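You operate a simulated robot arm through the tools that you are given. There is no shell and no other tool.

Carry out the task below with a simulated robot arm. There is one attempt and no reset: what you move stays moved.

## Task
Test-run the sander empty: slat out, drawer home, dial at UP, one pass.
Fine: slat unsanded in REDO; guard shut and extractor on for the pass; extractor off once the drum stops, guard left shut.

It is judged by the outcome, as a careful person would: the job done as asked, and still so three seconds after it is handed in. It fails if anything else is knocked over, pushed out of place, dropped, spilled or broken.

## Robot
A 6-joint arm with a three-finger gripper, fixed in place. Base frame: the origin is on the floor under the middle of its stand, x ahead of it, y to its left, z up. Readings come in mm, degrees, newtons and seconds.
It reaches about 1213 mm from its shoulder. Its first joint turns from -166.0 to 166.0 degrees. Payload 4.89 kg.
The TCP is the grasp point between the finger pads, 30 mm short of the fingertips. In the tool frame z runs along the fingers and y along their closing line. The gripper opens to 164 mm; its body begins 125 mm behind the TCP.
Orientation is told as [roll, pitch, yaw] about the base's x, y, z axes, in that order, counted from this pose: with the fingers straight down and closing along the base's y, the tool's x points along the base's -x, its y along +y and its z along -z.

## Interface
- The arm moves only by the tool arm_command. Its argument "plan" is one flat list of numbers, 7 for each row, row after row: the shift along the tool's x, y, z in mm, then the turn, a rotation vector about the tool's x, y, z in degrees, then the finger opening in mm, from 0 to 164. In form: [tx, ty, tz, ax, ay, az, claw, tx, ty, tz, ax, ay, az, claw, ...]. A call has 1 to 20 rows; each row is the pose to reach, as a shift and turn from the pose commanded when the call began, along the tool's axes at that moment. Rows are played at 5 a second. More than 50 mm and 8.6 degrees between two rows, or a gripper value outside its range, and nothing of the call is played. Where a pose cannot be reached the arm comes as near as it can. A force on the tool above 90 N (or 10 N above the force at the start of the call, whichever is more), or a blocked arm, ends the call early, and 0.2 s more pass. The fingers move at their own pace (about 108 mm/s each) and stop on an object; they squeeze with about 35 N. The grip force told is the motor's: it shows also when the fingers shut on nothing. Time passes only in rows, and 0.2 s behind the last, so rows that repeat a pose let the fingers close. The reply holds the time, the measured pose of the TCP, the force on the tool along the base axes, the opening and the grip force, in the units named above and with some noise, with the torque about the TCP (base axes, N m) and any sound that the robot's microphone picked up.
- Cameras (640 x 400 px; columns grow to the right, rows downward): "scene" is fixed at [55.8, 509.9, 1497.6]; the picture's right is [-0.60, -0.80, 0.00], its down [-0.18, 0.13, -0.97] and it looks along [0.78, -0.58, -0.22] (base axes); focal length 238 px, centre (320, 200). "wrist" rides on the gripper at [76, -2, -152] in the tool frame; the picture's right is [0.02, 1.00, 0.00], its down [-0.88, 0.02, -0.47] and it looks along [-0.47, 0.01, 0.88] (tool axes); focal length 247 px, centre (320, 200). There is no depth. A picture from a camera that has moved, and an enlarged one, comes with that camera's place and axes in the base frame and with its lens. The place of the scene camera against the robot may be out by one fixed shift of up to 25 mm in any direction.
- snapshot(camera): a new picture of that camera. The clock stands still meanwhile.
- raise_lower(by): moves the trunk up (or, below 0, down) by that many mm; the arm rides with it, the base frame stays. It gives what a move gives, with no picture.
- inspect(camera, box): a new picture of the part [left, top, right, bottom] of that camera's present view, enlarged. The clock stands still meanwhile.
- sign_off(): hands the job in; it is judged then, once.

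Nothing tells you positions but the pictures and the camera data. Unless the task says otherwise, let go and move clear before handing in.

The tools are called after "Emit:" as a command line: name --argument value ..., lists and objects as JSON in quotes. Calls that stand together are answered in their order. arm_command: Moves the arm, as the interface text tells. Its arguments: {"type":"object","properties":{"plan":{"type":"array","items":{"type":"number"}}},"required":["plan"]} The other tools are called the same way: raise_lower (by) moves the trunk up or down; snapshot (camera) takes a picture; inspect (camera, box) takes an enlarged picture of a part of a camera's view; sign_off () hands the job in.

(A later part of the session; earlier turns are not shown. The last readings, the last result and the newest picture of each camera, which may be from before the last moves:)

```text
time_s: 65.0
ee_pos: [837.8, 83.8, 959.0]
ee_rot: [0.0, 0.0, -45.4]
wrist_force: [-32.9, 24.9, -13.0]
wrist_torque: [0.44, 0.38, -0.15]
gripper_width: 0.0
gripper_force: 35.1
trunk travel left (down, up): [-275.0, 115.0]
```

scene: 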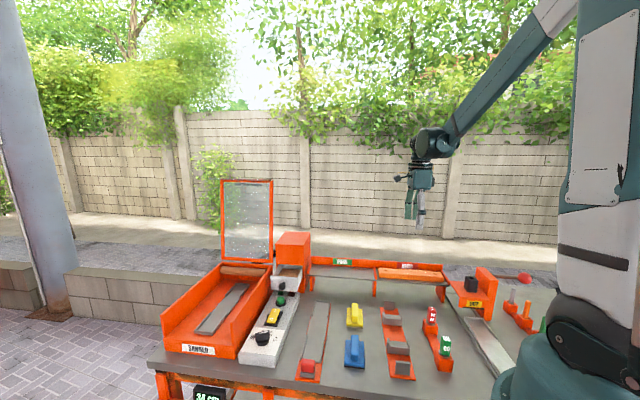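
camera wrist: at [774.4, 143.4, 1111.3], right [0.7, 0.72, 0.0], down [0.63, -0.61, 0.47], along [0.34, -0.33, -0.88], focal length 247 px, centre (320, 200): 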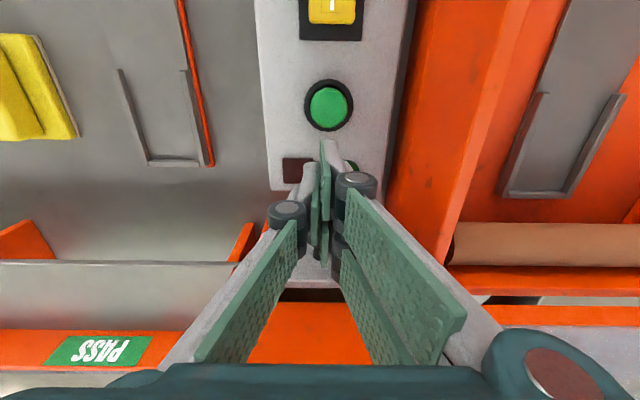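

Force rose to about 40 N opposing the push, so the drawer has hit its stop. I'll verify visually after backing off.

Emit:
arm_command --plan '[6, 0, 0, 0, 0, 0, 0, 25, 0, 0, 0, 0, 0, 0, 60, 0, 0, 0, 0, 0, 0, 90, 0, -30, 0, 0, 0, 0, 110, 0, -70, 0, 0, 0, 0, 130, 0, -110, 0, 0, 0, 0, 150, 0, -140, 0, 0, 0, 0, 170, 0, -140, 0, 0, 0, 40, 170, 0, -140, 0, 0, 0, 100, 170, 0, -140, 0, 0, 0, 164]'

Emit:
inspect --camera "scene" --box '[260, 220, 330, 300]'

Emit:
snapshot --camera "wrist"

```text
time_s: 67.2
ee_pos: [718.6, 202.5, 1098.6]
ee_rot: [0.0, -0.1, -45.4]
wrist_force: [-0.4, 0.2, 0.3]
wrist_torque: [-0.05, -0.01, 0.03]
gripper_width: 157.8
gripper_force: 0.1
trunk travel left (down, up): [-275.0, 115.0]
```

```text
5.00 times, centred on (295, 260) of scene
camera zoom: at [55.8, 509.9, 1497.6], right [-0.6, -0.8, 0.0], down [-0.18, 0.13, -0.97], along [0.78, -0.58, -0.22], focal length 1193 px, centre (445, -100)
```

zoom: 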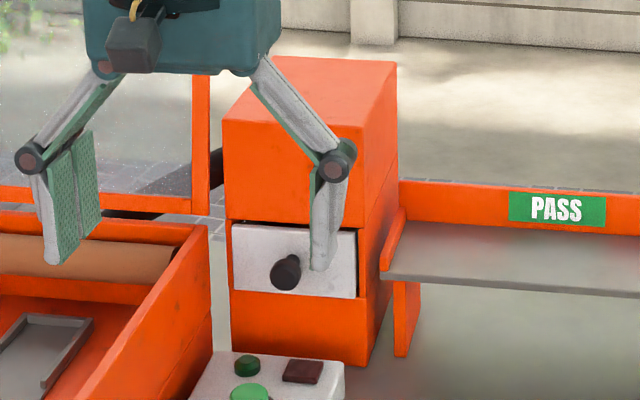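

```text
taken
camera wrist: at [663.1, 255.1, 1250.1], right [0.7, 0.72, 0.0], down [0.63, -0.61, 0.47], along [0.34, -0.33, -0.88], focal length 247 px, centre (320, 200)
```

wrist: 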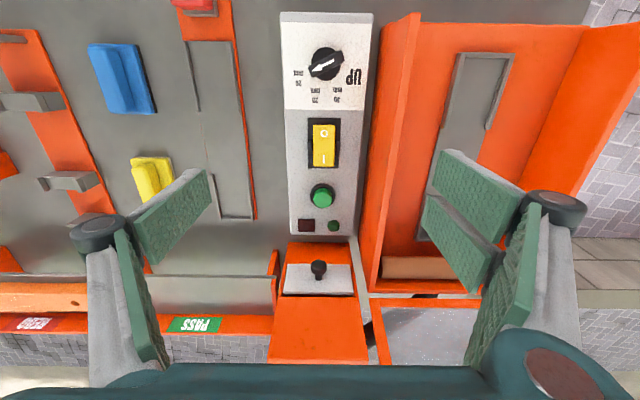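

The drawer is fully home. Now the dial: I'll zoom in to fix its centre and pointer angle accurately.

Emit:
inspect --camera "wrist" --box '[270, 10, 390, 130]'

Emit:
inspect --camera "wrist" --box '[270, 110, 390, 240]'

Emit:
inspect --camera "scene" --box '[235, 275, 305, 375]'

```text
3.33 times, centred on (330, 70) of wrist
camera zoom: at [663.1, 255.1, 1250.1], right [0.7, 0.72, 0.0], down [0.63, -0.61, 0.47], along [0.34, -0.33, -0.88], focal length 823 px, centre (287, 633)
```

zoom: 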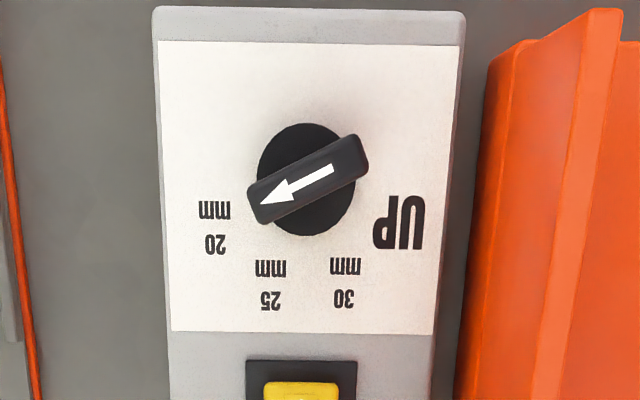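

```text
3.08 times, centred on (330, 175) of wrist
camera zoom: at [663.1, 255.1, 1250.1], right [0.7, 0.72, 0.0], down [0.63, -0.61, 0.47], along [0.34, -0.33, -0.88], focal length 760 px, centre (289, 277)
```

zoom: 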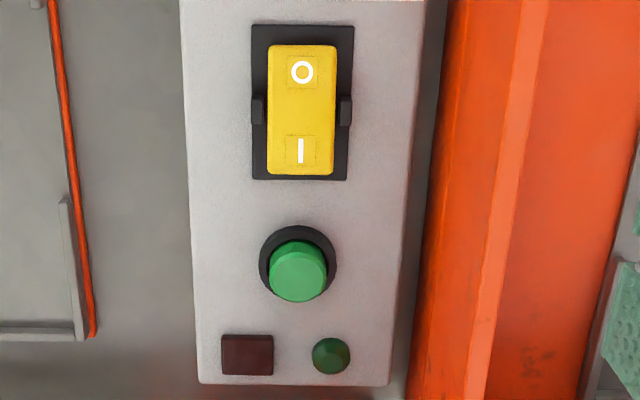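

```text
4.00 times, centred on (270, 325) of scene
camera zoom: at [55.8, 509.9, 1497.6], right [-0.6, -0.8, 0.0], down [-0.18, 0.13, -0.97], along [0.78, -0.58, -0.22], focal length 954 px, centre (520, -300)
```

zoom: 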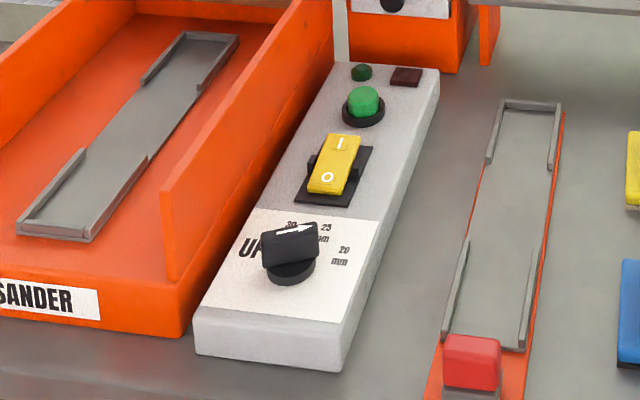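

The dial axis is at about (664.5, 264), with the bar pointing at about -111.5° and UP 135° counter-clockwise from there. I'll bring the hand over it with the closing line across the bar.

Emit:
arm_command --plan '[9.1, 0.5, 10, 0, 0, 7.35, 60, 18.2, 1, 20, 0, 0, 14.7, 60, 27.3, 1.6, 30, 0, 0, 22.05, 60, 36.4, 2.1, 40, 0, 0, 29.4, 60, 45.4, 2.6, 50, 0, 0, 36.75, 60, 54.5, 3.1, 60, 0, 0, 44.1, 60, 63.6, 3.7, 70, 0, 0, 51.45, 60, 72.7, 4.2, 80, 0, 0, 58.8, 60, 81.8, 4.7, 90, 0, 0, 66.15, 60, 81.8, 4.7, 98, 0, 0, 66.15, 60, 81.8, 4.7, 98, 0, 0, 66.15, 60]'

Emit:
snapshot --camera "wrist"

Emit:
inspect --camera "scene" --box '[200, 220, 340, 370]'

```text
time_s: 69.6
ee_pos: [666.3, 263.7, 1001.5]
ee_rot: [-0.1, 0.0, -111.6]
wrist_force: [0.1, 0.0, -0.9]
wrist_torque: [-0.03, 0.0, -0.01]
gripper_width: 59.8
gripper_force: 0.1
trunk travel left (down, up): [-275.0, 115.0]
```

```text
taken
camera wrist: at [692.1, 335.4, 1152.6], right [0.94, -0.35, 0.0], down [-0.31, -0.83, 0.47], along [-0.16, -0.44, -0.88], focal length 247 px, centre (320, 200)
```

wrist: 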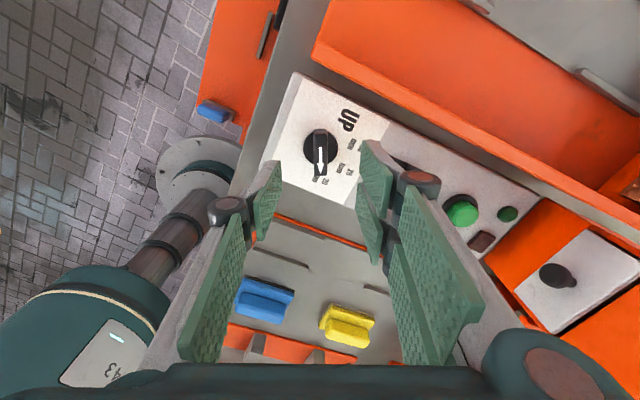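

```text
2.67 times, centred on (270, 295) of scene
camera zoom: at [55.8, 509.9, 1497.6], right [-0.6, -0.8, 0.0], down [-0.18, 0.13, -0.97], along [0.78, -0.58, -0.22], focal length 636 px, centre (453, -53)
```

zoom: 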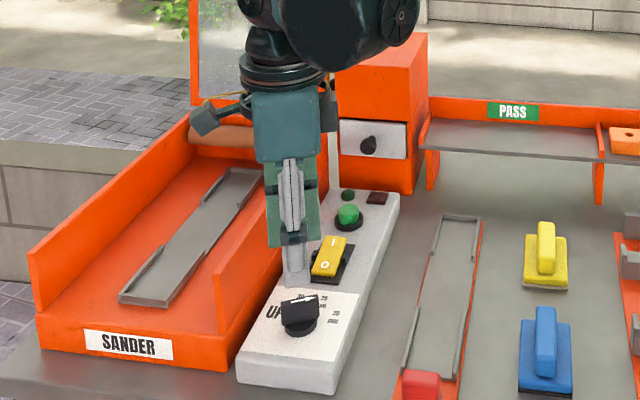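

Emit:
inspect --camera "wrist" --box '[270, 90, 380, 200]'

```text
3.64 times, centred on (325, 145) of wrist
camera zoom: at [692.1, 335.4, 1152.6], right [0.94, -0.35, 0.0], down [-0.31, -0.83, 0.47], along [-0.16, -0.44, -0.88], focal length 898 px, centre (302, 400)
```

zoom: 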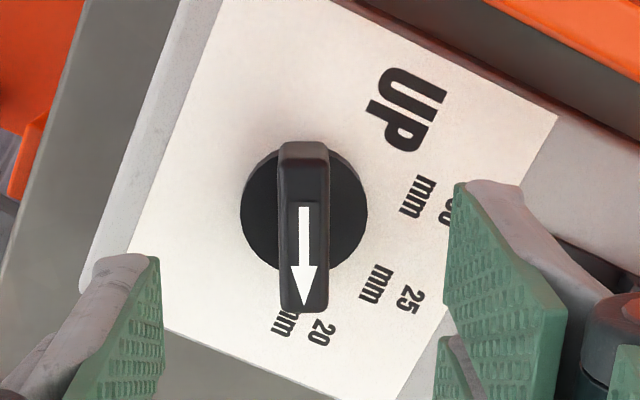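

The bar is exactly in line with the hand (about 0.2 mm off laterally). A tiny correction, then descend with a 40 mm opening so the tips straddle the bar above its base disc.

Emit:
arm_command --plan '[2, 0, 0, 0, 0, -1.15, 44, 2, 0, 20, 0, 0, -1.15, 40, 2, 0, 40, 0, 0, -1.15, 40, 2, 0, 55, 0, 0, -1.15, 40, 2, 0, 65, 0, 0, -1.15, 40, 2, 0, 72, 0, 0, -1.15, 40, 2, 0, 74, 0, 0, -1.15, 40, 2, 0, 74, 0, 0, -1.15, 40]'

Emit:
snapshot --camera "wrist"

Emit:
inspect --camera "scene" --box '[235, 285, 305, 375]'

```text
time_s: 71.4
ee_pos: [666.1, 263.7, 927.6]
ee_rot: [0.0, 0.1, -110.4]
wrist_force: [-0.1, -0.1, 0.2]
wrist_torque: [0.02, 0.04, -0.03]
gripper_width: 40.0
gripper_force: 0.2
trunk travel left (down, up): [-275.0, 115.0]
```

```text
taken
camera wrist: at [690.9, 336.1, 1079.1], right [0.94, -0.33, 0.0], down [-0.29, -0.83, 0.47], along [-0.15, -0.45, -0.88], focal length 247 px, centre (320, 200)
```

wrist: 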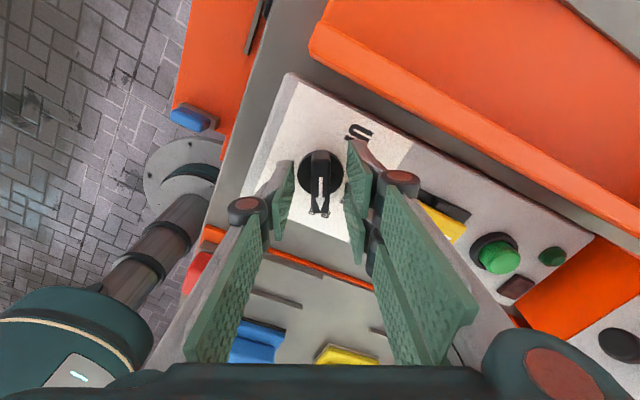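

```text
4.44 times, centred on (270, 330) of scene
camera zoom: at [55.8, 509.9, 1497.6], right [-0.6, -0.8, 0.0], down [-0.18, 0.13, -0.97], along [0.78, -0.58, -0.22], focal length 1060 px, centre (542, -378)
```

zoom: 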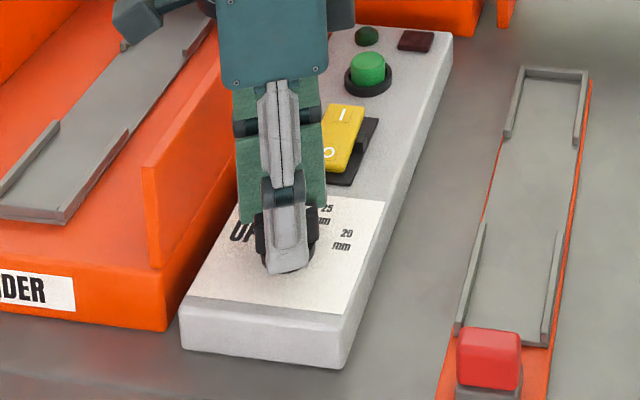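

The knob bar sits centred between the fingers. Closing on it.

Emit:
arm_command --plan '[0, 0, 0, 0, 0, 0, 25, 0, 0, 0, 0, 0, 0, 15, 0, 0, 0, 0, 0, 0, 8, 0, 0, 0, 0, 0, 0, 5, 0, 0, 0, 0, 0, 0, 5]'

Emit:
inspect --camera "wrist" --box '[250, 110, 400, 260]'

```text
time_s: 72.6
ee_pos: [666.9, 264.8, 928.5]
ee_rot: [0.0, 0.0, -110.4]
wrist_force: [8.7, -2.0, 3.1]
wrist_torque: [-0.2, -0.19, 0.0]
gripper_width: 13.9
gripper_force: 45.5
trunk travel left (down, up): [-275.0, 115.0]
```

```text
2.67 times, centred on (325, 185) of wrist
camera zoom: at [691.3, 336.0, 1079.1], right [0.94, -0.33, 0.0], down [-0.29, -0.83, 0.47], along [-0.15, -0.45, -0.88], focal length 659 px, centre (307, 240)
```

zoom: 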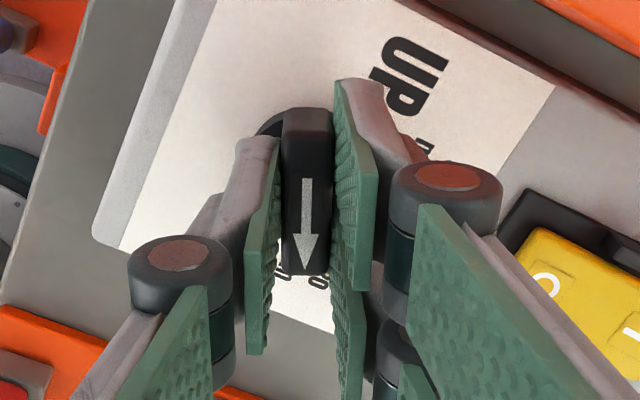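

Gripped at 13.9 mm. Turning the first 30° counter-clockwise (seen from above) and checking that the dial follows.

Emit:
arm_command --plan '[0, 0, 0, 0, 0, -5, 5, 0, 0, 0, 0, 0, -10, 5, 0, 0, 0, 0, 0, -15, 5, 0, 0, 0, 0, 0, -20, 5, 0, 0, 0, 0, 0, -25, 5, 0, 0, 0, 0, 0, -30, 5, 0, 0, 0, 0, 0, -30, 5]'

Emit:
inspect --camera "wrist" --box '[250, 110, 400, 260]'

```text
time_s: 74.2
ee_pos: [666.2, 264.8, 926.7]
ee_rot: [0.0, 0.0, -80.4]
wrist_force: [6.0, -23.8, 0.9]
wrist_torque: [-1.26, -0.26, 0.0]
gripper_width: 13.8
gripper_force: 44.6
trunk travel left (down, up): [-275.0, 115.0]
```

```text
2.67 times, centred on (325, 185) of wrist
camera zoom: at [651.3, 339.0, 1079.1], right [0.98, 0.19, 0.0], down [0.17, -0.86, 0.47], along [0.09, -0.46, -0.88], focal length 659 px, centre (307, 240)
```

zoom: 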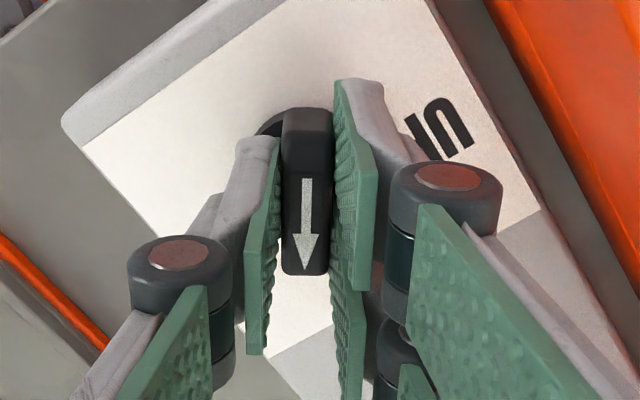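

The dial is following. There's a ~24 N side load, so I'll nudge the hand by under a millimetre to re-centre on the dial axis and gauge the stiffness.

Emit:
arm_command --plan '[-0.69, -0.12, 0, 0, 0, 0, 5, -0.69, -0.12, 0, 0, 0, 0, 5]'

```text
time_s: 74.8
ee_pos: [666.5, 264.1, 928.6]
ee_rot: [0.0, -0.1, -80.3]
wrist_force: [1.5, -19.9, -3.3]
wrist_torque: [-1.21, -0.18, 0.01]
gripper_width: 13.9
gripper_force: 44.5
trunk travel left (down, up): [-275.0, 115.0]
```

Emit:
arm_command --plan '[-1.2, -0.2, 0, 0, 0, 0, 5, -2.4, -0.4, 0, 0, 0, 0, 5, -2.4, -0.4, 0, 0, 0, 0, 5]'

Emit:
inspect --camera "wrist" --box '[250, 110, 400, 260]'

```text
time_s: 75.6
ee_pos: [665.9, 264.7, 928.3]
ee_rot: [-0.1, 0.0, -80.3]
wrist_force: [2.0, 16.6, -1.9]
wrist_torque: [1.25, 0.09, 0.02]
gripper_width: 13.7
gripper_force: 45.0
trunk travel left (down, up): [-275.0, 115.0]
```

```text
2.67 times, centred on (325, 185) of wrist
camera zoom: at [651.2, 338.6, 1079.3], right [0.98, 0.19, 0.0], down [0.17, -0.87, 0.47], along [0.09, -0.46, -0.88], focal length 659 px, centre (307, 240)
```

zoom: 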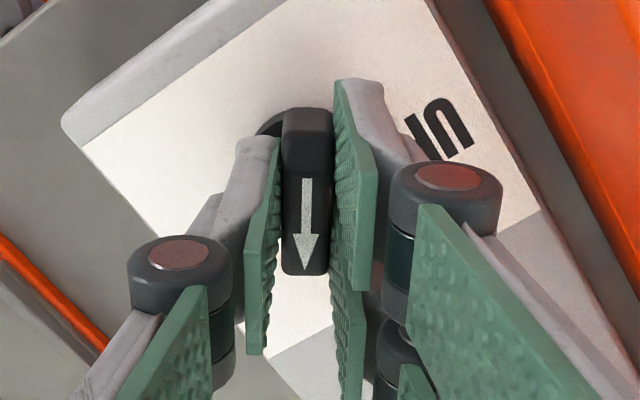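

The stiffness is about 15 N/mm, so small axis offsets load the knob. I'll loosen slightly to 20 mm, leaving the fingers as a loose wrench around the bar, and turn it that way, then close at the end to set the angle.

Emit:
arm_command --plan '[1.1, 0.2, 0, 0, 0, 0, 16, 1.1, 0.2, 0, 0, 0, 0, 20, 1.1, 0.2, 0, 0, 0, 0, 20, 1.1, 0.2, 0, 0, 0, -5, 20, 1.1, 0.2, 0, 0, 0, -10, 20, 1.1, 0.2, 0, 0, 0, -15, 20, 1.1, 0.2, 0, 0, 0, -20, 20, 1.1, 0.2, 0, 0, 0, -25, 20, 1.1, 0.2, 0, 0, 0, -30, 20, 1.1, 0.2, 0, 0, 0, -30, 20]'

Emit:
inspect --camera "wrist" --box '[250, 110, 400, 260]'

```text
time_s: 77.8
ee_pos: [666.5, 264.5, 927.2]
ee_rot: [0.0, 0.0, -50.3]
wrist_force: [2.1, -0.4, 0.7]
wrist_torque: [0.04, -0.03, -0.02]
gripper_width: 20.6
gripper_force: 0.3
trunk travel left (down, up): [-275.0, 115.0]
```

```text
2.67 times, centred on (325, 185) of wrist
camera zoom: at [615.7, 321.3, 1078.5], right [0.76, 0.66, 0.0], down [0.58, -0.67, 0.47], along [0.31, -0.36, -0.88], focal length 659 px, centre (307, 240)
```

zoom: 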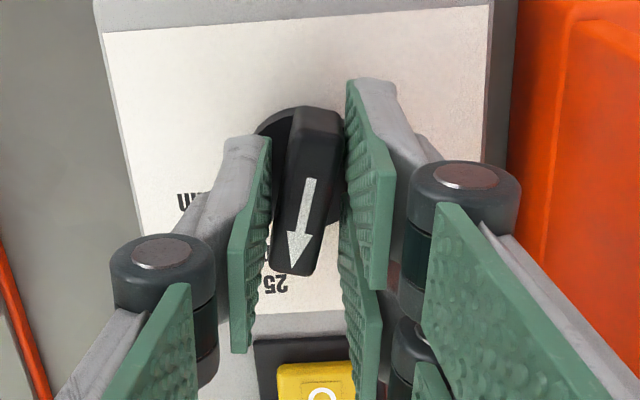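

Working smoothly with almost no side load; the pointer is now near 25. Continuing round toward UP.

Emit:
arm_command --plan '[0, 0, 0, 0, 0, -5, 20, 0, 0, 0, 0, 0, -10, 20, 0, 0, 0, 0, 0, -15, 20, 0, 0, 0, 0, 0, -20, 20, 0, 0, 0, 0, 0, -25, 20, 0, 0, 0, 0, 0, -30, 20, 0, 0, 0, 0, 0, -35, 20, 0, 0, 0, 0, 0, -40, 20, 0, 0, 0, 0, 0, -45, 20, 0, 0, 0, 0, 0, -45, 20]'

Emit:
inspect --camera "wrist" --box '[250, 110, 400, 260]'

```text
time_s: 80.0
ee_pos: [666.5, 264.2, 927.1]
ee_rot: [0.0, 0.0, -5.3]
wrist_force: [-0.2, 0.9, 0.4]
wrist_torque: [0.04, 0.01, -0.04]
gripper_width: 20.6
gripper_force: 0.5
trunk travel left (down, up): [-275.0, 115.0]
```

```text
2.67 times, centred on (325, 185) of wrist
camera zoom: at [589.4, 268.7, 1078.7], right [0.07, 1.0, 0.0], down [0.88, -0.06, 0.47], along [0.47, -0.03, -0.88], focal length 659 px, centre (307, 240)
```

zoom: 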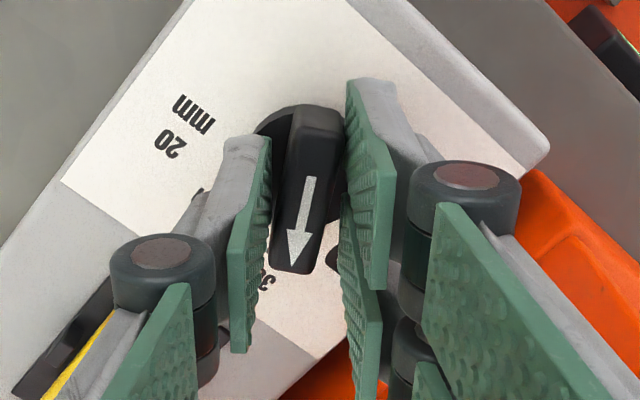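

Emit:
arm_command --plan '[0, 0, 0, 0, 0, -5, 20, 0, 0, 0, 0, 0, -10, 20, 0, 0, 0, 0, 0, -15, 20, 0, 0, 0, 0, 0, -20, 20, 0, 0, 0, 0, 0, -25, 20, 0, 0, 0, 0, 0, -30, 20, 0, 0, 0, 0, 0, -34, 20, 0, 0, 0, 0, 0, -34, 20]'

Emit:
inspect --camera "wrist" --box '[250, 110, 400, 260]'

Emit:
inspect --camera "scene" --box '[235, 285, 305, 375]'

```text
time_s: 81.8
ee_pos: [668.1, 264.2, 927.5]
ee_rot: [0.1, 0.0, 28.7]
wrist_force: [-0.2, -0.6, -0.7]
wrist_torque: [-0.01, 0.01, 0.03]
gripper_width: 20.1
gripper_force: 0.0
trunk travel left (down, up): [-275.0, 115.0]
```

```text
2.67 times, centred on (325, 185) of wrist
camera zoom: at [599.6, 225.0, 1079.0], right [-0.5, 0.87, 0.0], down [0.76, 0.44, 0.47], along [0.41, 0.24, -0.88], focal length 659 px, centre (307, 240)
```

zoom: 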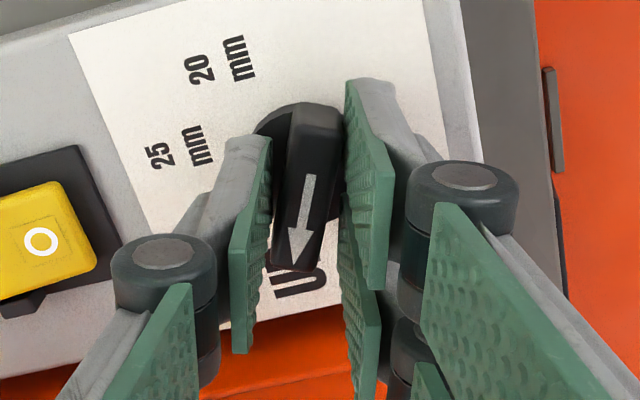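

```text
4.44 times, centred on (270, 330) of scene
camera zoom: at [55.8, 509.9, 1497.6], right [-0.6, -0.8, 0.0], down [-0.18, 0.13, -0.97], along [0.78, -0.58, -0.22], focal length 1060 px, centre (542, -378)
```

zoom: 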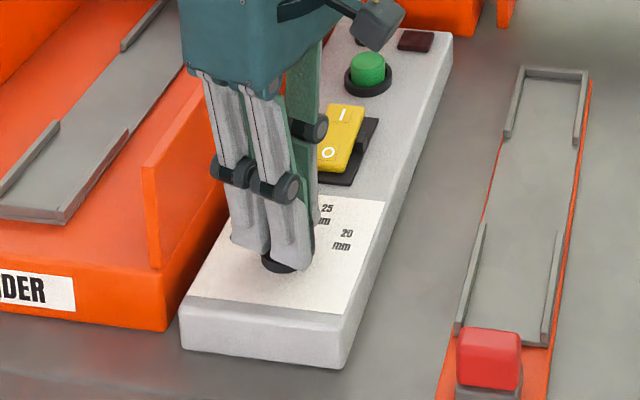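

The pointer is nearly at UP. I'll set the hand to the exact UP angle and close the fingers so the bar squares up to it.

Emit:
arm_command --plan '[0, 0, 0, 0, 0, 2, 20, 0, 0, 0, 0, 0, 4, 20, 0, 0, 0, 0, 0, 4, 17, 0, 0, 0, 0, 0, 4, 14, 0, 0, 0, 0, 0, 4, 10, 0, 0, 0, 0, 0, 4, 10]'

Emit:
inspect --camera "wrist" --box '[250, 110, 400, 260]'

```text
time_s: 83.2
ee_pos: [665.8, 263.9, 927.3]
ee_rot: [0.0, -0.1, 24.7]
wrist_force: [2.8, -6.9, -1.8]
wrist_torque: [-0.15, -0.21, 0.04]
gripper_width: 13.7
gripper_force: 44.9
trunk travel left (down, up): [-275.0, 115.0]
```

```text
2.67 times, centred on (325, 185) of wrist
camera zoom: at [597.0, 229.4, 1078.8], right [-0.44, 0.9, 0.0], down [0.79, 0.38, 0.47], along [0.43, 0.21, -0.88], focal length 659 px, centre (307, 240)
```

zoom: 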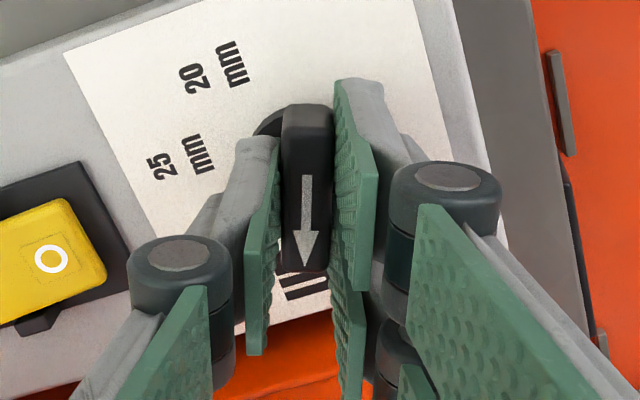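

The bar is squared at the UP angle. Opening and rising straight up to check where it settles.

Emit:
arm_command --plan '[0, 0, 0, 0, 0, 0, 20, 0, 0, 0, 0, 0, 0, 36, 0, 0, 0, 0, 0, 0, 40, 0, 0, -15, 0, 0, 0, 40, 0, 0, -40, 0, 0, 0, 50, 0, 0, -75, 0, 0, 0, 60, 0, 0, -110, 0, 0, 0, 80, 0, 0, -145, 0, 0, 0, 120, 0, 0, -145, 0, 0, 0, 164]'

Emit:
snapshot --camera "wrist"

Emit:
inspect --camera "scene" --box '[235, 285, 305, 375]'

```text
time_s: 85.2
ee_pos: [664.6, 264.6, 1073.5]
ee_rot: [0.0, 0.0, 24.6]
wrist_force: [-0.8, 0.3, -0.4]
wrist_torque: [0.04, -0.11, 0.02]
gripper_width: 163.9
gripper_force: 0.0
trunk travel left (down, up): [-275.0, 115.0]
```

```text
taken
camera wrist: at [594.8, 230.0, 1224.2], right [-0.44, 0.9, 0.0], down [0.79, 0.38, 0.47], along [0.43, 0.21, -0.88], focal length 247 px, centre (320, 200)
```

wrist: 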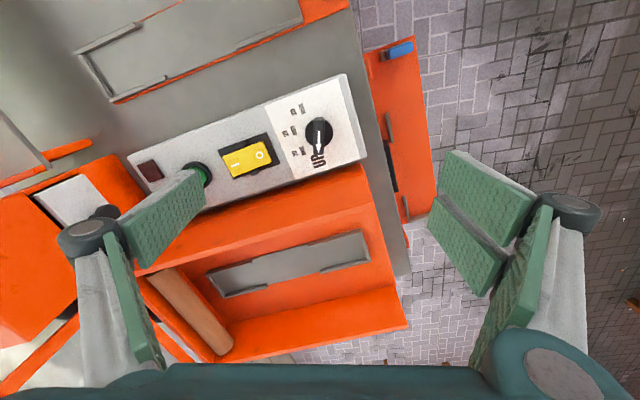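

```text
4.44 times, centred on (270, 330) of scene
camera zoom: at [55.8, 509.9, 1497.6], right [-0.6, -0.8, 0.0], down [-0.18, 0.13, -0.97], along [0.78, -0.58, -0.22], focal length 1060 px, centre (542, -378)
```

zoom: 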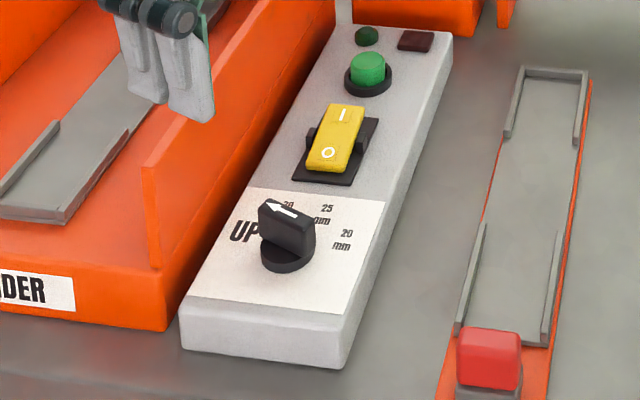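

Emit:
inspect --camera "wrist" --box '[260, 80, 380, 190]'

Emit:
inspect --camera "wrist" --box '[120, 110, 300, 230]'

```text
3.64 times, centred on (320, 135) of wrist
camera zoom: at [594.8, 230.0, 1224.2], right [-0.44, 0.9, 0.0], down [0.79, 0.38, 0.47], along [0.43, 0.21, -0.88], focal length 898 px, centre (320, 436)
```

zoom: 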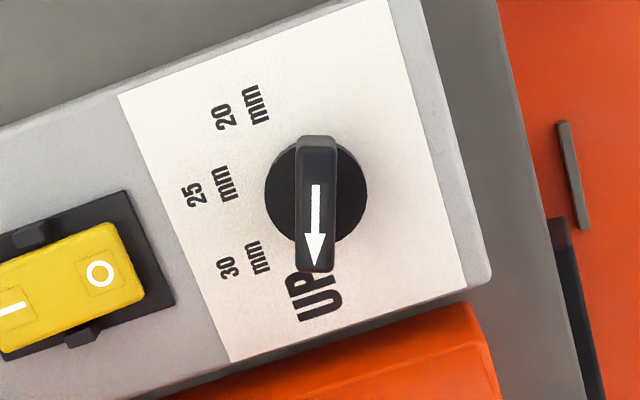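

```text
3.33 times, centred on (210, 170) of wrist
camera zoom: at [594.8, 230.0, 1224.2], right [-0.44, 0.9, 0.0], down [0.79, 0.38, 0.47], along [0.43, 0.21, -0.88], focal length 823 px, centre (687, 300)
```

zoom: 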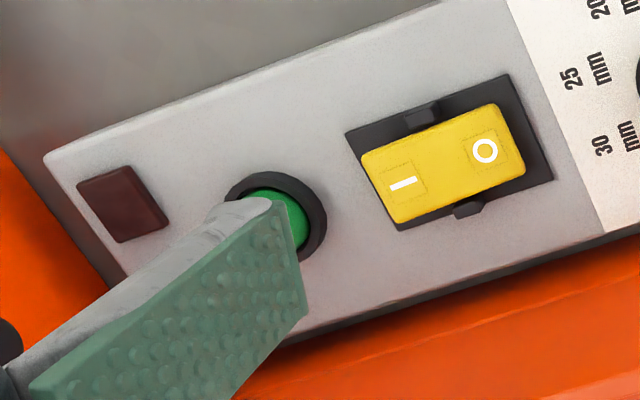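

The dial points squarely at UP. Next is the guard: I'll raise the hand over the sander and then tilt it to look at the open guard head-on.

Emit:
arm_command --plan '[-19.1, 3.5, -17.3, 0, 0, 7, 164, -38.2, 7, -34.5, 0, 0, 14, 164, -57.2, 10.6, -51.8, 0, 0, 21, 164, -76.3, 14.1, -69, 0, 0, 28, 164, -95.4, 17.6, -86.3, 0, 0, 35, 164, -114.5, 21.1, -103.5, 0, 0, 42, 164, -133.6, 24.6, -120.8, 0, 0, 49, 164, -152.6, 28.2, -138, 0, 0, 56, 164, -171.7, 31.7, -155.3, 0, 0, 63, 164, -190.8, 35.2, -172.5, 0, 0, 70, 164, -190.8, 35.2, -172.5, 0, 0, 70, 164]'

Emit:
arm_command --plan '[0, 0, 0, 0, -7.5, 0, 164, 0, 0, 0, 0, -15, 0, 164, 0, 0, 0, 0, -22.5, 0, 164, 0, 0, 0, 0, -30, 0, 164, 0, 0, 0, 0, -37.5, 0, 164, 0, 0, 0, 0, -45, 0, 164, 0, 0, 0, 0, -45, 0, 164]'

Emit:
snapshot --camera "wrist"

Emit:
snapshot --camera "scene"

```text
time_s: 87.6
ee_pos: [825.0, 376.0, 1245.9]
ee_rot: [0.0, -0.1, -45.4]
wrist_force: [0.0, 0.8, 0.5]
wrist_torque: [-0.03, 0.03, -0.03]
gripper_width: 163.9
gripper_force: 0.1
trunk travel left (down, up): [-275.0, 115.0]
```

```text
time_s: 89.2
ee_pos: [825.5, 375.8, 1245.3]
ee_rot: [-0.1, -45.1, -45.3]
wrist_force: [-0.2, 0.7, 0.5]
wrist_torque: [-0.06, 0.01, -0.03]
gripper_width: 164.1
gripper_force: 0.1
trunk travel left (down, up): [-275.0, 115.0]
```

```text
taken
camera wrist: at [709.8, 489.4, 1297.5], right [0.7, 0.71, -0.02], down [0.21, -0.19, 0.96], along [0.68, -0.67, -0.29], focal length 247 px, centre (320, 200)
```

wrist: 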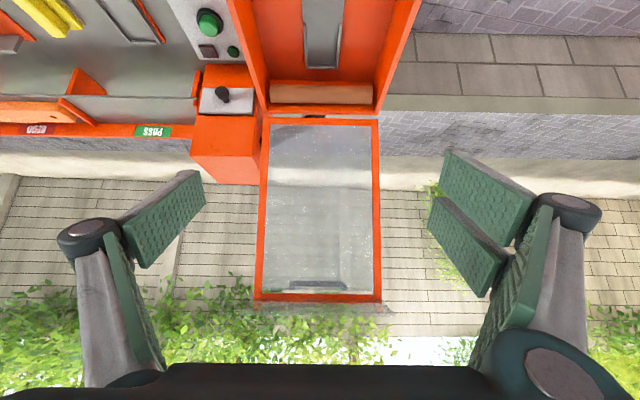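

```text
taken
```

scene: 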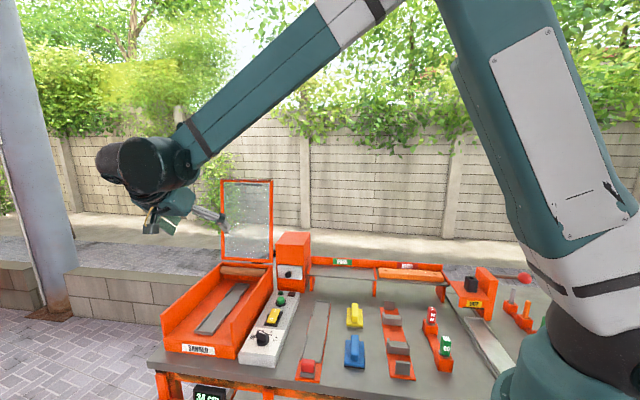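

Emit:
inspect --camera "wrist" --box '[230, 100, 410, 320]'

Emit:
inspect --camera "wrist" --box '[245, 250, 395, 320]'

Emit:
inspect --camera "scene" --box '[205, 170, 285, 280]'

```text
1.82 times, centred on (320, 210) of wrist
camera zoom: at [709.8, 489.4, 1297.5], right [0.7, 0.71, -0.02], down [0.21, -0.19, 0.96], along [0.68, -0.67, -0.29], focal length 449 px, centre (320, 182)
```

zoom: 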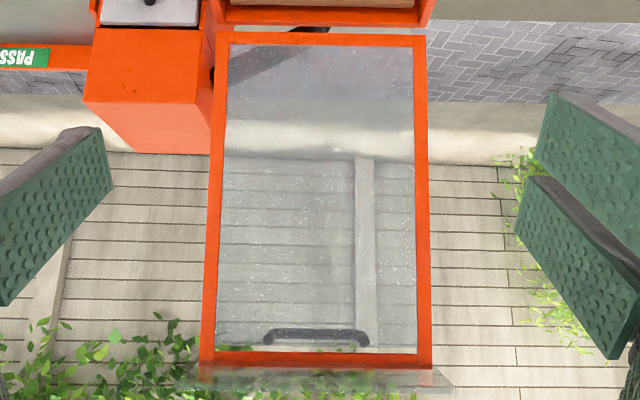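

```text
4.27 times, centred on (320, 285) of wrist
camera zoom: at [709.8, 489.4, 1297.5], right [0.7, 0.71, -0.02], down [0.21, -0.19, 0.96], along [0.68, -0.67, -0.29], focal length 1054 px, centre (320, -163)
```

zoom: 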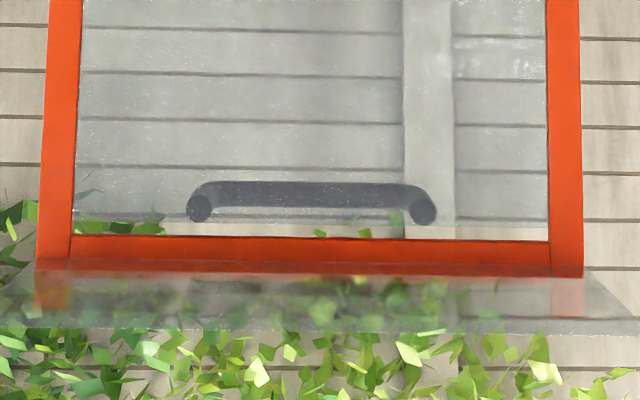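

```text
3.64 times, centred on (245, 225) of scene
camera zoom: at [55.8, 509.9, 1497.6], right [-0.6, -0.8, 0.0], down [-0.18, 0.13, -0.97], along [0.78, -0.58, -0.22], focal length 867 px, centre (593, 109)
```

zoom: 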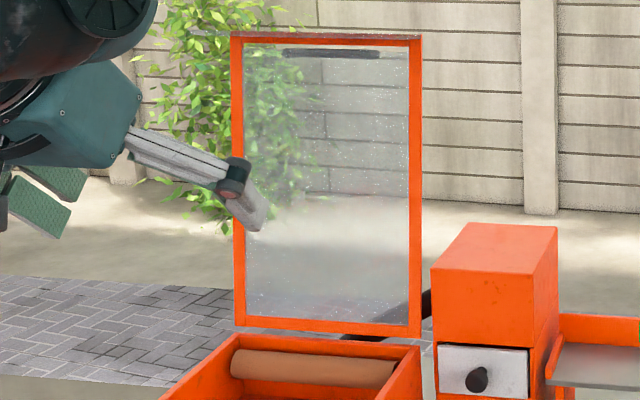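

The guard leans back about 8°, hinged near p≈600, z≈980. It has a black bar handle on its outer face near the free edge and a clear skirt along that edge. The controlled way to close it is to take the handle bar from above and swing it down. First I'll level the hand, raise the trunk for reach and turn to the grip heading.

Emit:
arm_command --plan '[0, 0, 0, 0, 7.5, 0, 164, 0, 0, 0, 0, 15, 0, 164, 0, 0, 0, 0, 22.5, 0, 164, 0, 0, 0, 0, 30, 0, 164, 0, 0, 0, 0, 37.5, 0, 164, 0, 0, 0, 0, 45, 0, 164, 0, 0, 0, 0, 45, 0, 164]'

Emit:
raise_lower --by 110

```text
time_s: 90.8
ee_pos: [825.7, 375.4, 1245.2]
ee_rot: [0.0, 0.1, -45.4]
wrist_force: [0.4, -0.1, 0.3]
wrist_torque: [0.06, 0.09, 0.0]
gripper_width: 164.2
gripper_force: 0.0
trunk travel left (down, up): [-275.0, 115.0]
```

```text
time_s: 92.2
ee_pos: [825.9, 374.9, 1356.3]
ee_rot: [0.0, 0.0, -45.4]
wrist_force: [0.3, -0.1, 0.4]
wrist_torque: [-0.05, 0.02, 0.02]
gripper_width: 164.0
gripper_force: 0.0
trunk travel left (down, up): [-385.0, 5.0]
```

Emit:
arm_command --plan '[0, 0, -13, 0, 0, 8.2, 120, 0, 0, -26, 0, 0, 16.4, 100, 0, 0, -39, 0, 0, 24.6, 80, 0, 0, -52, 0, 0, 32.8, 60, 0, 0, -65, 0, 0, 41, 60, 0, 0, -78, 0, 0, 49.2, 60, 0, 0, -91, 0, 0, 57.4, 60, 0, 0, -104, 0, 0, 65.6, 60, 0, 0, -117, 0, 0, 73.8, 60, 0, 0, -130, 0, 0, 82, 60, 0, 0, -144, 0, 0, 90, 60, 0, 0, -144, 0, 0, 90, 60]'

Emit:
snapshot --camera "scene"

Emit:
snapshot --camera "wrist"

```text
time_s: 94.8
ee_pos: [826.2, 376.9, 1498.3]
ee_rot: [0.0, 0.1, -135.5]
wrist_force: [-0.2, 0.1, 0.0]
wrist_torque: [0.01, -0.02, 0.01]
gripper_width: 60.0
gripper_force: 0.0
trunk travel left (down, up): [-385.0, 5.0]
```

```text
taken
```

scene: 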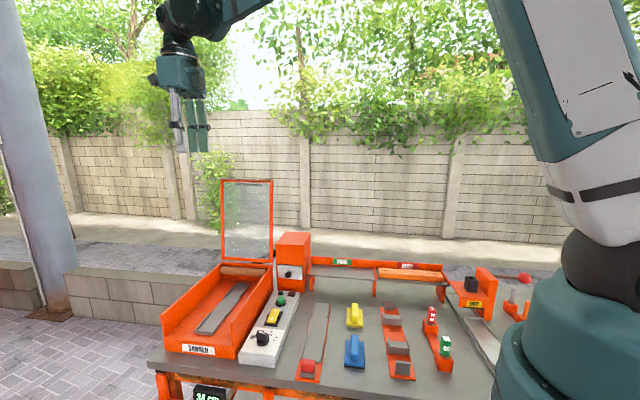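

```text
taken
camera wrist: at [878.0, 430.7, 1651.1], right [0.72, -0.7, 0.0], down [-0.61, -0.63, 0.47], along [-0.33, -0.34, -0.88], focal length 247 px, centre (320, 200)
```

wrist: 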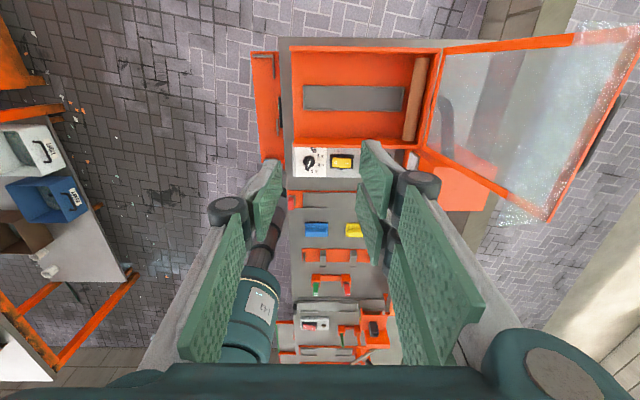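

From up here the guard's handle is visible on its back face. I'll move out over the guard's top edge at z≈1498 (well above it), checking that the arm reaches.

Emit:
arm_command --plan '[0, 33, 0, 0, 0, 0, 60, 0, 66, 0, 0, 0, 0, 60, 0, 99, 0, 0, 0, 0, 60, 0, 132, 0, 0, 0, 0, 60, 0, 165, 0, 0, 0, 0, 60, 0, 198, 0, 0, 0, 0, 60, 0, 231, 0, 0, 0, 0, 60, 0, 264, 0, 0, 0, 0, 60, 0, 297, 0, 0, 0, 0, 60, 0, 330, 0, 0, 0, 0, 60, 0, 330, 0, 0, 0, 0, 60]'

Emit:
snapshot --camera "wrist"

Emit:
snapshot --camera "scene"

```text
time_s: 97.2
ee_pos: [1058.6, 140.1, 1500.1]
ee_rot: [0.0, 0.0, -135.5]
wrist_force: [1.4, -1.2, -0.7]
wrist_torque: [0.15, 0.14, 0.01]
gripper_width: 60.0
gripper_force: 0.0
trunk travel left (down, up): [-385.0, 5.0]
```

```text
taken
camera wrist: at [1110.6, 194.4, 1650.1], right [0.72, -0.7, 0.0], down [-0.61, -0.63, 0.47], along [-0.33, -0.34, -0.88], focal length 247 px, centre (320, 200)
```

wrist: 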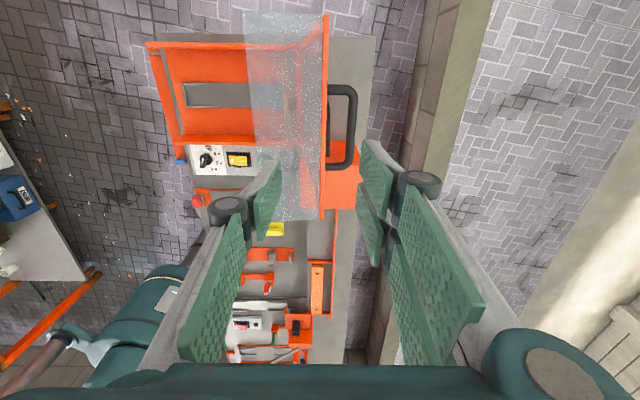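

```text
taken
```

scene: 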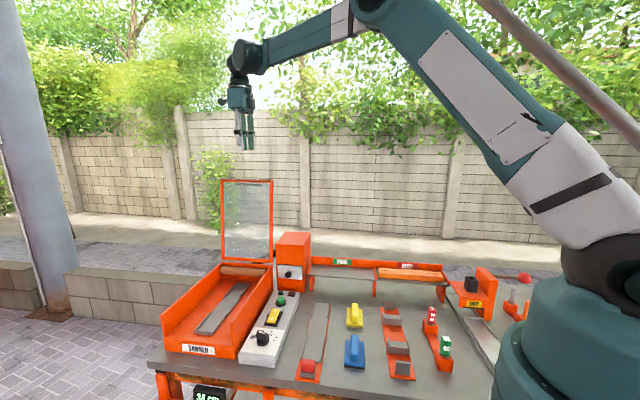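

Emit:
inspect --camera "wrist" --box '[230, 0, 390, 230]'

Emit:
inspect --camera "wrist" --box '[300, 60, 380, 230]'

```text
1.74 times, centred on (310, 115) of wrist
camera zoom: at [1110.6, 194.4, 1650.1], right [0.72, -0.7, 0.0], down [-0.61, -0.63, 0.47], along [-0.33, -0.34, -0.88], focal length 430 px, centre (337, 348)
```

zoom: 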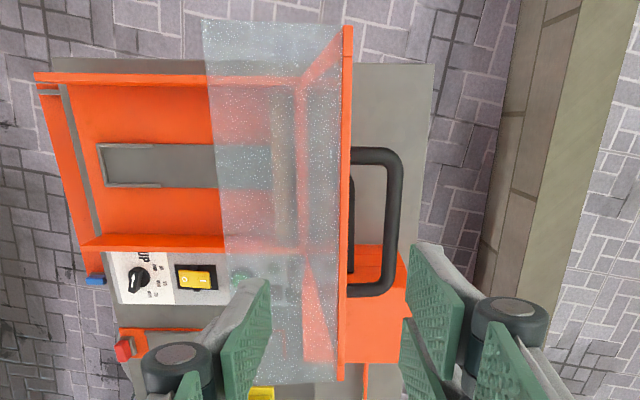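

```text
2.35 times, centred on (340, 145) of wrist
camera zoom: at [1110.6, 194.4, 1650.1], right [0.72, -0.7, 0.0], down [-0.61, -0.63, 0.47], along [-0.33, -0.34, -0.88], focal length 581 px, centre (273, 329)
```

zoom: 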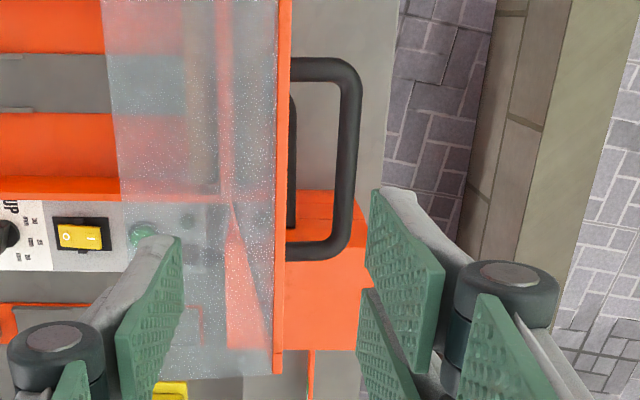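

The handle is a U-bar: its bar centre is at p≈686, z≈1314, q≈804–904, about 32 mm clear of the pane. I'll tilt 8° to match the guard's lean, open to 24 mm and line up above the bar.

Emit:
arm_command --plan '[0.8, 22, 4, 2.7, 0, 0, 40, 1.6, 44, 12, 5.4, 0, 0, 30, 2.4, 64.7, 24, 8, 0, 0, 24, 2.4, 64.7, 24, 8, 0, 0, 24, 2.4, 64.7, 24, 8, 0, 0, 24]'

Emit:
snapshot --camera "wrist"

Emit:
inspect --camera "wrist" --box '[240, 60, 400, 280]'

```text
time_s: 98.4
ee_pos: [1102.8, 96.6, 1475.4]
ee_rot: [-8.0, 0.1, -135.4]
wrist_force: [-0.3, 0.3, 0.0]
wrist_torque: [-0.06, -0.09, 0.0]
gripper_width: 23.7
gripper_force: 0.1
trunk travel left (down, up): [-385.0, 5.0]
```

```text
taken
camera wrist: at [1171.2, 135.1, 1625.2], right [0.71, -0.69, -0.14], down [-0.57, -0.68, 0.47], along [-0.42, -0.25, -0.87], focal length 247 px, centre (320, 200)
```

wrist: 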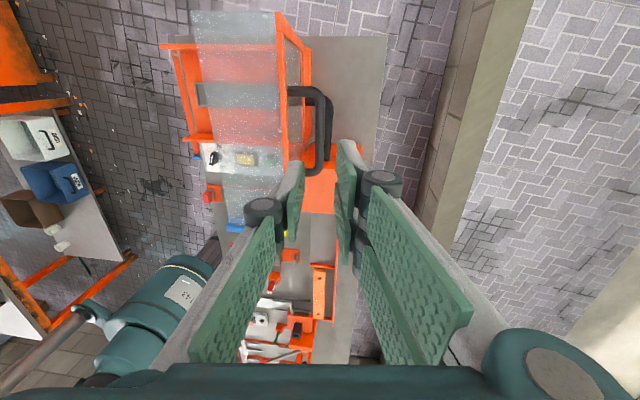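

```text
1.82 times, centred on (320, 170) of wrist
camera zoom: at [1171.2, 135.1, 1625.2], right [0.71, -0.69, -0.14], down [-0.57, -0.68, 0.47], along [-0.42, -0.25, -0.87], focal length 449 px, centre (320, 254)
```

zoom: 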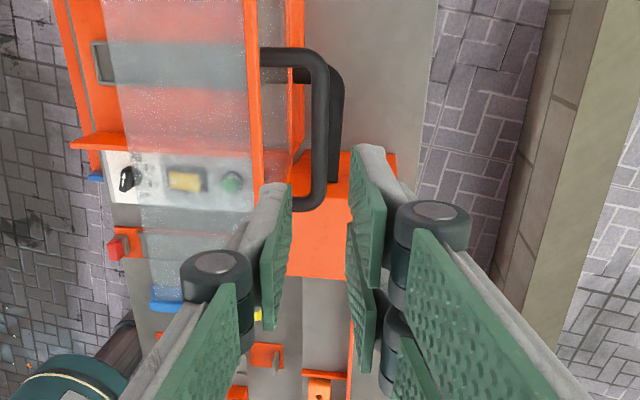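

Emit:
inspect --camera "wrist" --box '[270, 70, 350, 190]'

Emit:
inspect --camera "scene" --box '[190, 60, 310, 270]'

```text
3.33 times, centred on (310, 130) of wrist
camera zoom: at [1171.2, 135.1, 1625.2], right [0.71, -0.69, -0.14], down [-0.57, -0.68, 0.47], along [-0.42, -0.25, -0.87], focal length 823 px, centre (353, 433)
```

zoom: 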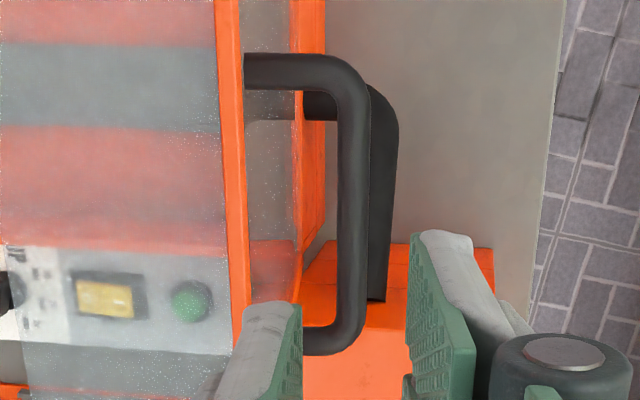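

```text
1.90 times, centred on (250, 165) of scene
camera zoom: at [55.8, 509.9, 1497.6], right [-0.6, -0.8, 0.0], down [-0.18, 0.13, -0.97], along [0.78, -0.58, -0.22], focal length 454 px, centre (453, 267)
```

zoom: 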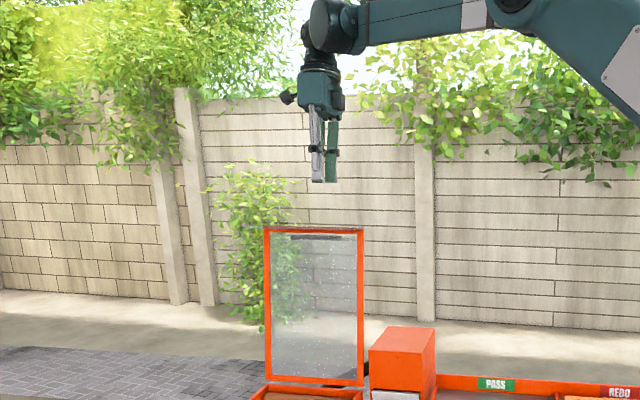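

The bar is centred in the finger plane, with about 7–10 mm to spare between the inner finger and the frame. Descending along the lean, stopping short for a check.

Emit:
arm_command --plan '[0, 0, 20, 0, 0, 0, 24, 0, 0, 45, 0, 0, 0, 24, 0, 0, 70, 0, 0, 0, 24, 0, 0, 90, 0, 0, 0, 24, 0, 0, 105, 0, 0, 0, 24, 0, 0, 112, 0, 0, 0, 24, 0, 0, 112, 0, 0, 0, 24]'

Emit:
inspect --camera "wrist" --box '[240, 60, 400, 280]'

Emit:
inspect --camera "scene" --box '[200, 110, 300, 230]'

```text
time_s: 100.0
ee_pos: [1094.4, 108.2, 1364.1]
ee_rot: [-8.1, 0.1, -135.2]
wrist_force: [0.0, -0.3, -0.6]
wrist_torque: [0.01, 0.02, -0.01]
gripper_width: 24.1
gripper_force: 0.1
trunk travel left (down, up): [-385.0, 5.0]
```

```text
1.82 times, centred on (320, 170) of wrist
camera zoom: at [1161.5, 146.9, 1514.0], right [0.71, -0.69, -0.14], down [-0.57, -0.68, 0.47], along [-0.42, -0.25, -0.87], focal length 449 px, centre (320, 254)
```

zoom: 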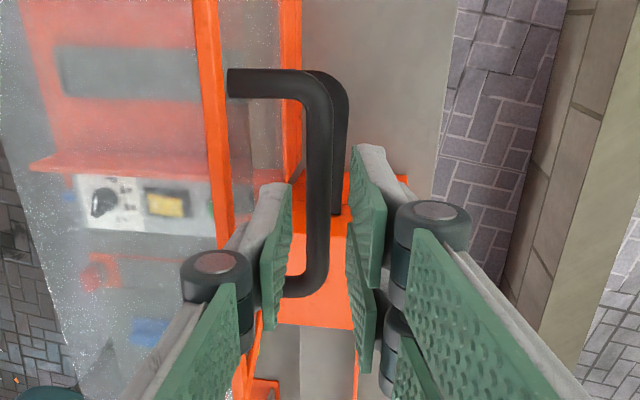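

```text
3.33 times, centred on (250, 170) of scene
camera zoom: at [55.8, 509.9, 1497.6], right [-0.6, -0.8, 0.0], down [-0.18, 0.13, -0.97], along [0.78, -0.58, -0.22], focal length 795 px, centre (553, 300)
```

zoom: 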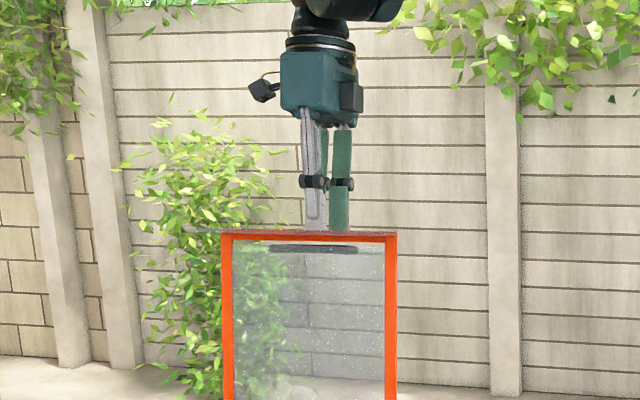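

Emit:
arm_command --plan '[0, 0, 8, 0, 0, 0, 24, 0, 0, 16, 0, 0, 0, 24, 0, 0, 22, 0, 0, 0, 24, 0, 0, 22, 0, 0, 0, 24]'

Emit:
inspect --camera "wrist" --box '[240, 60, 400, 280]'

Emit:
inspect --camera "scene" --box '[215, 150, 285, 220]'

```text
time_s: 101.0
ee_pos: [1091.0, 110.5, 1342.4]
ee_rot: [-8.0, 0.0, -135.3]
wrist_force: [0.2, -0.3, -0.3]
wrist_torque: [0.0, 0.02, -0.02]
gripper_width: 24.1
gripper_force: 0.0
trunk travel left (down, up): [-385.0, 5.0]
```

```text
1.82 times, centred on (320, 170) of wrist
camera zoom: at [1158.6, 148.3, 1492.5], right [0.71, -0.69, -0.14], down [-0.57, -0.68, 0.47], along [-0.42, -0.25, -0.87], focal length 449 px, centre (320, 254)
```

zoom: 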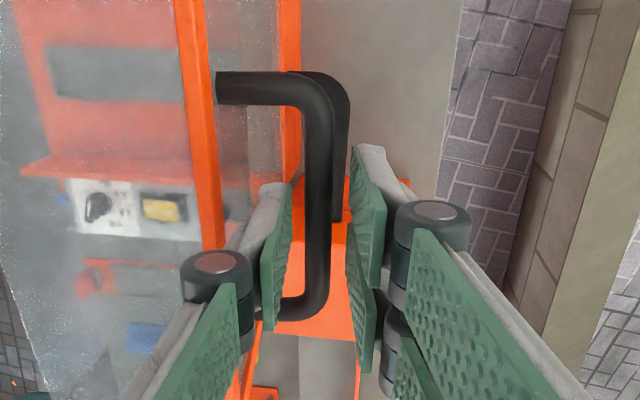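

```text
5.71 times, centred on (250, 185) of scene
camera zoom: at [55.8, 509.9, 1497.6], right [-0.6, -0.8, 0.0], down [-0.18, 0.13, -0.97], along [0.78, -0.58, -0.22], focal length 1363 px, centre (720, 286)
```

zoom: 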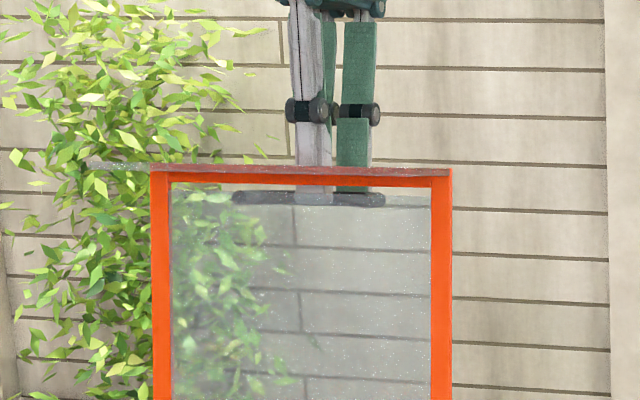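

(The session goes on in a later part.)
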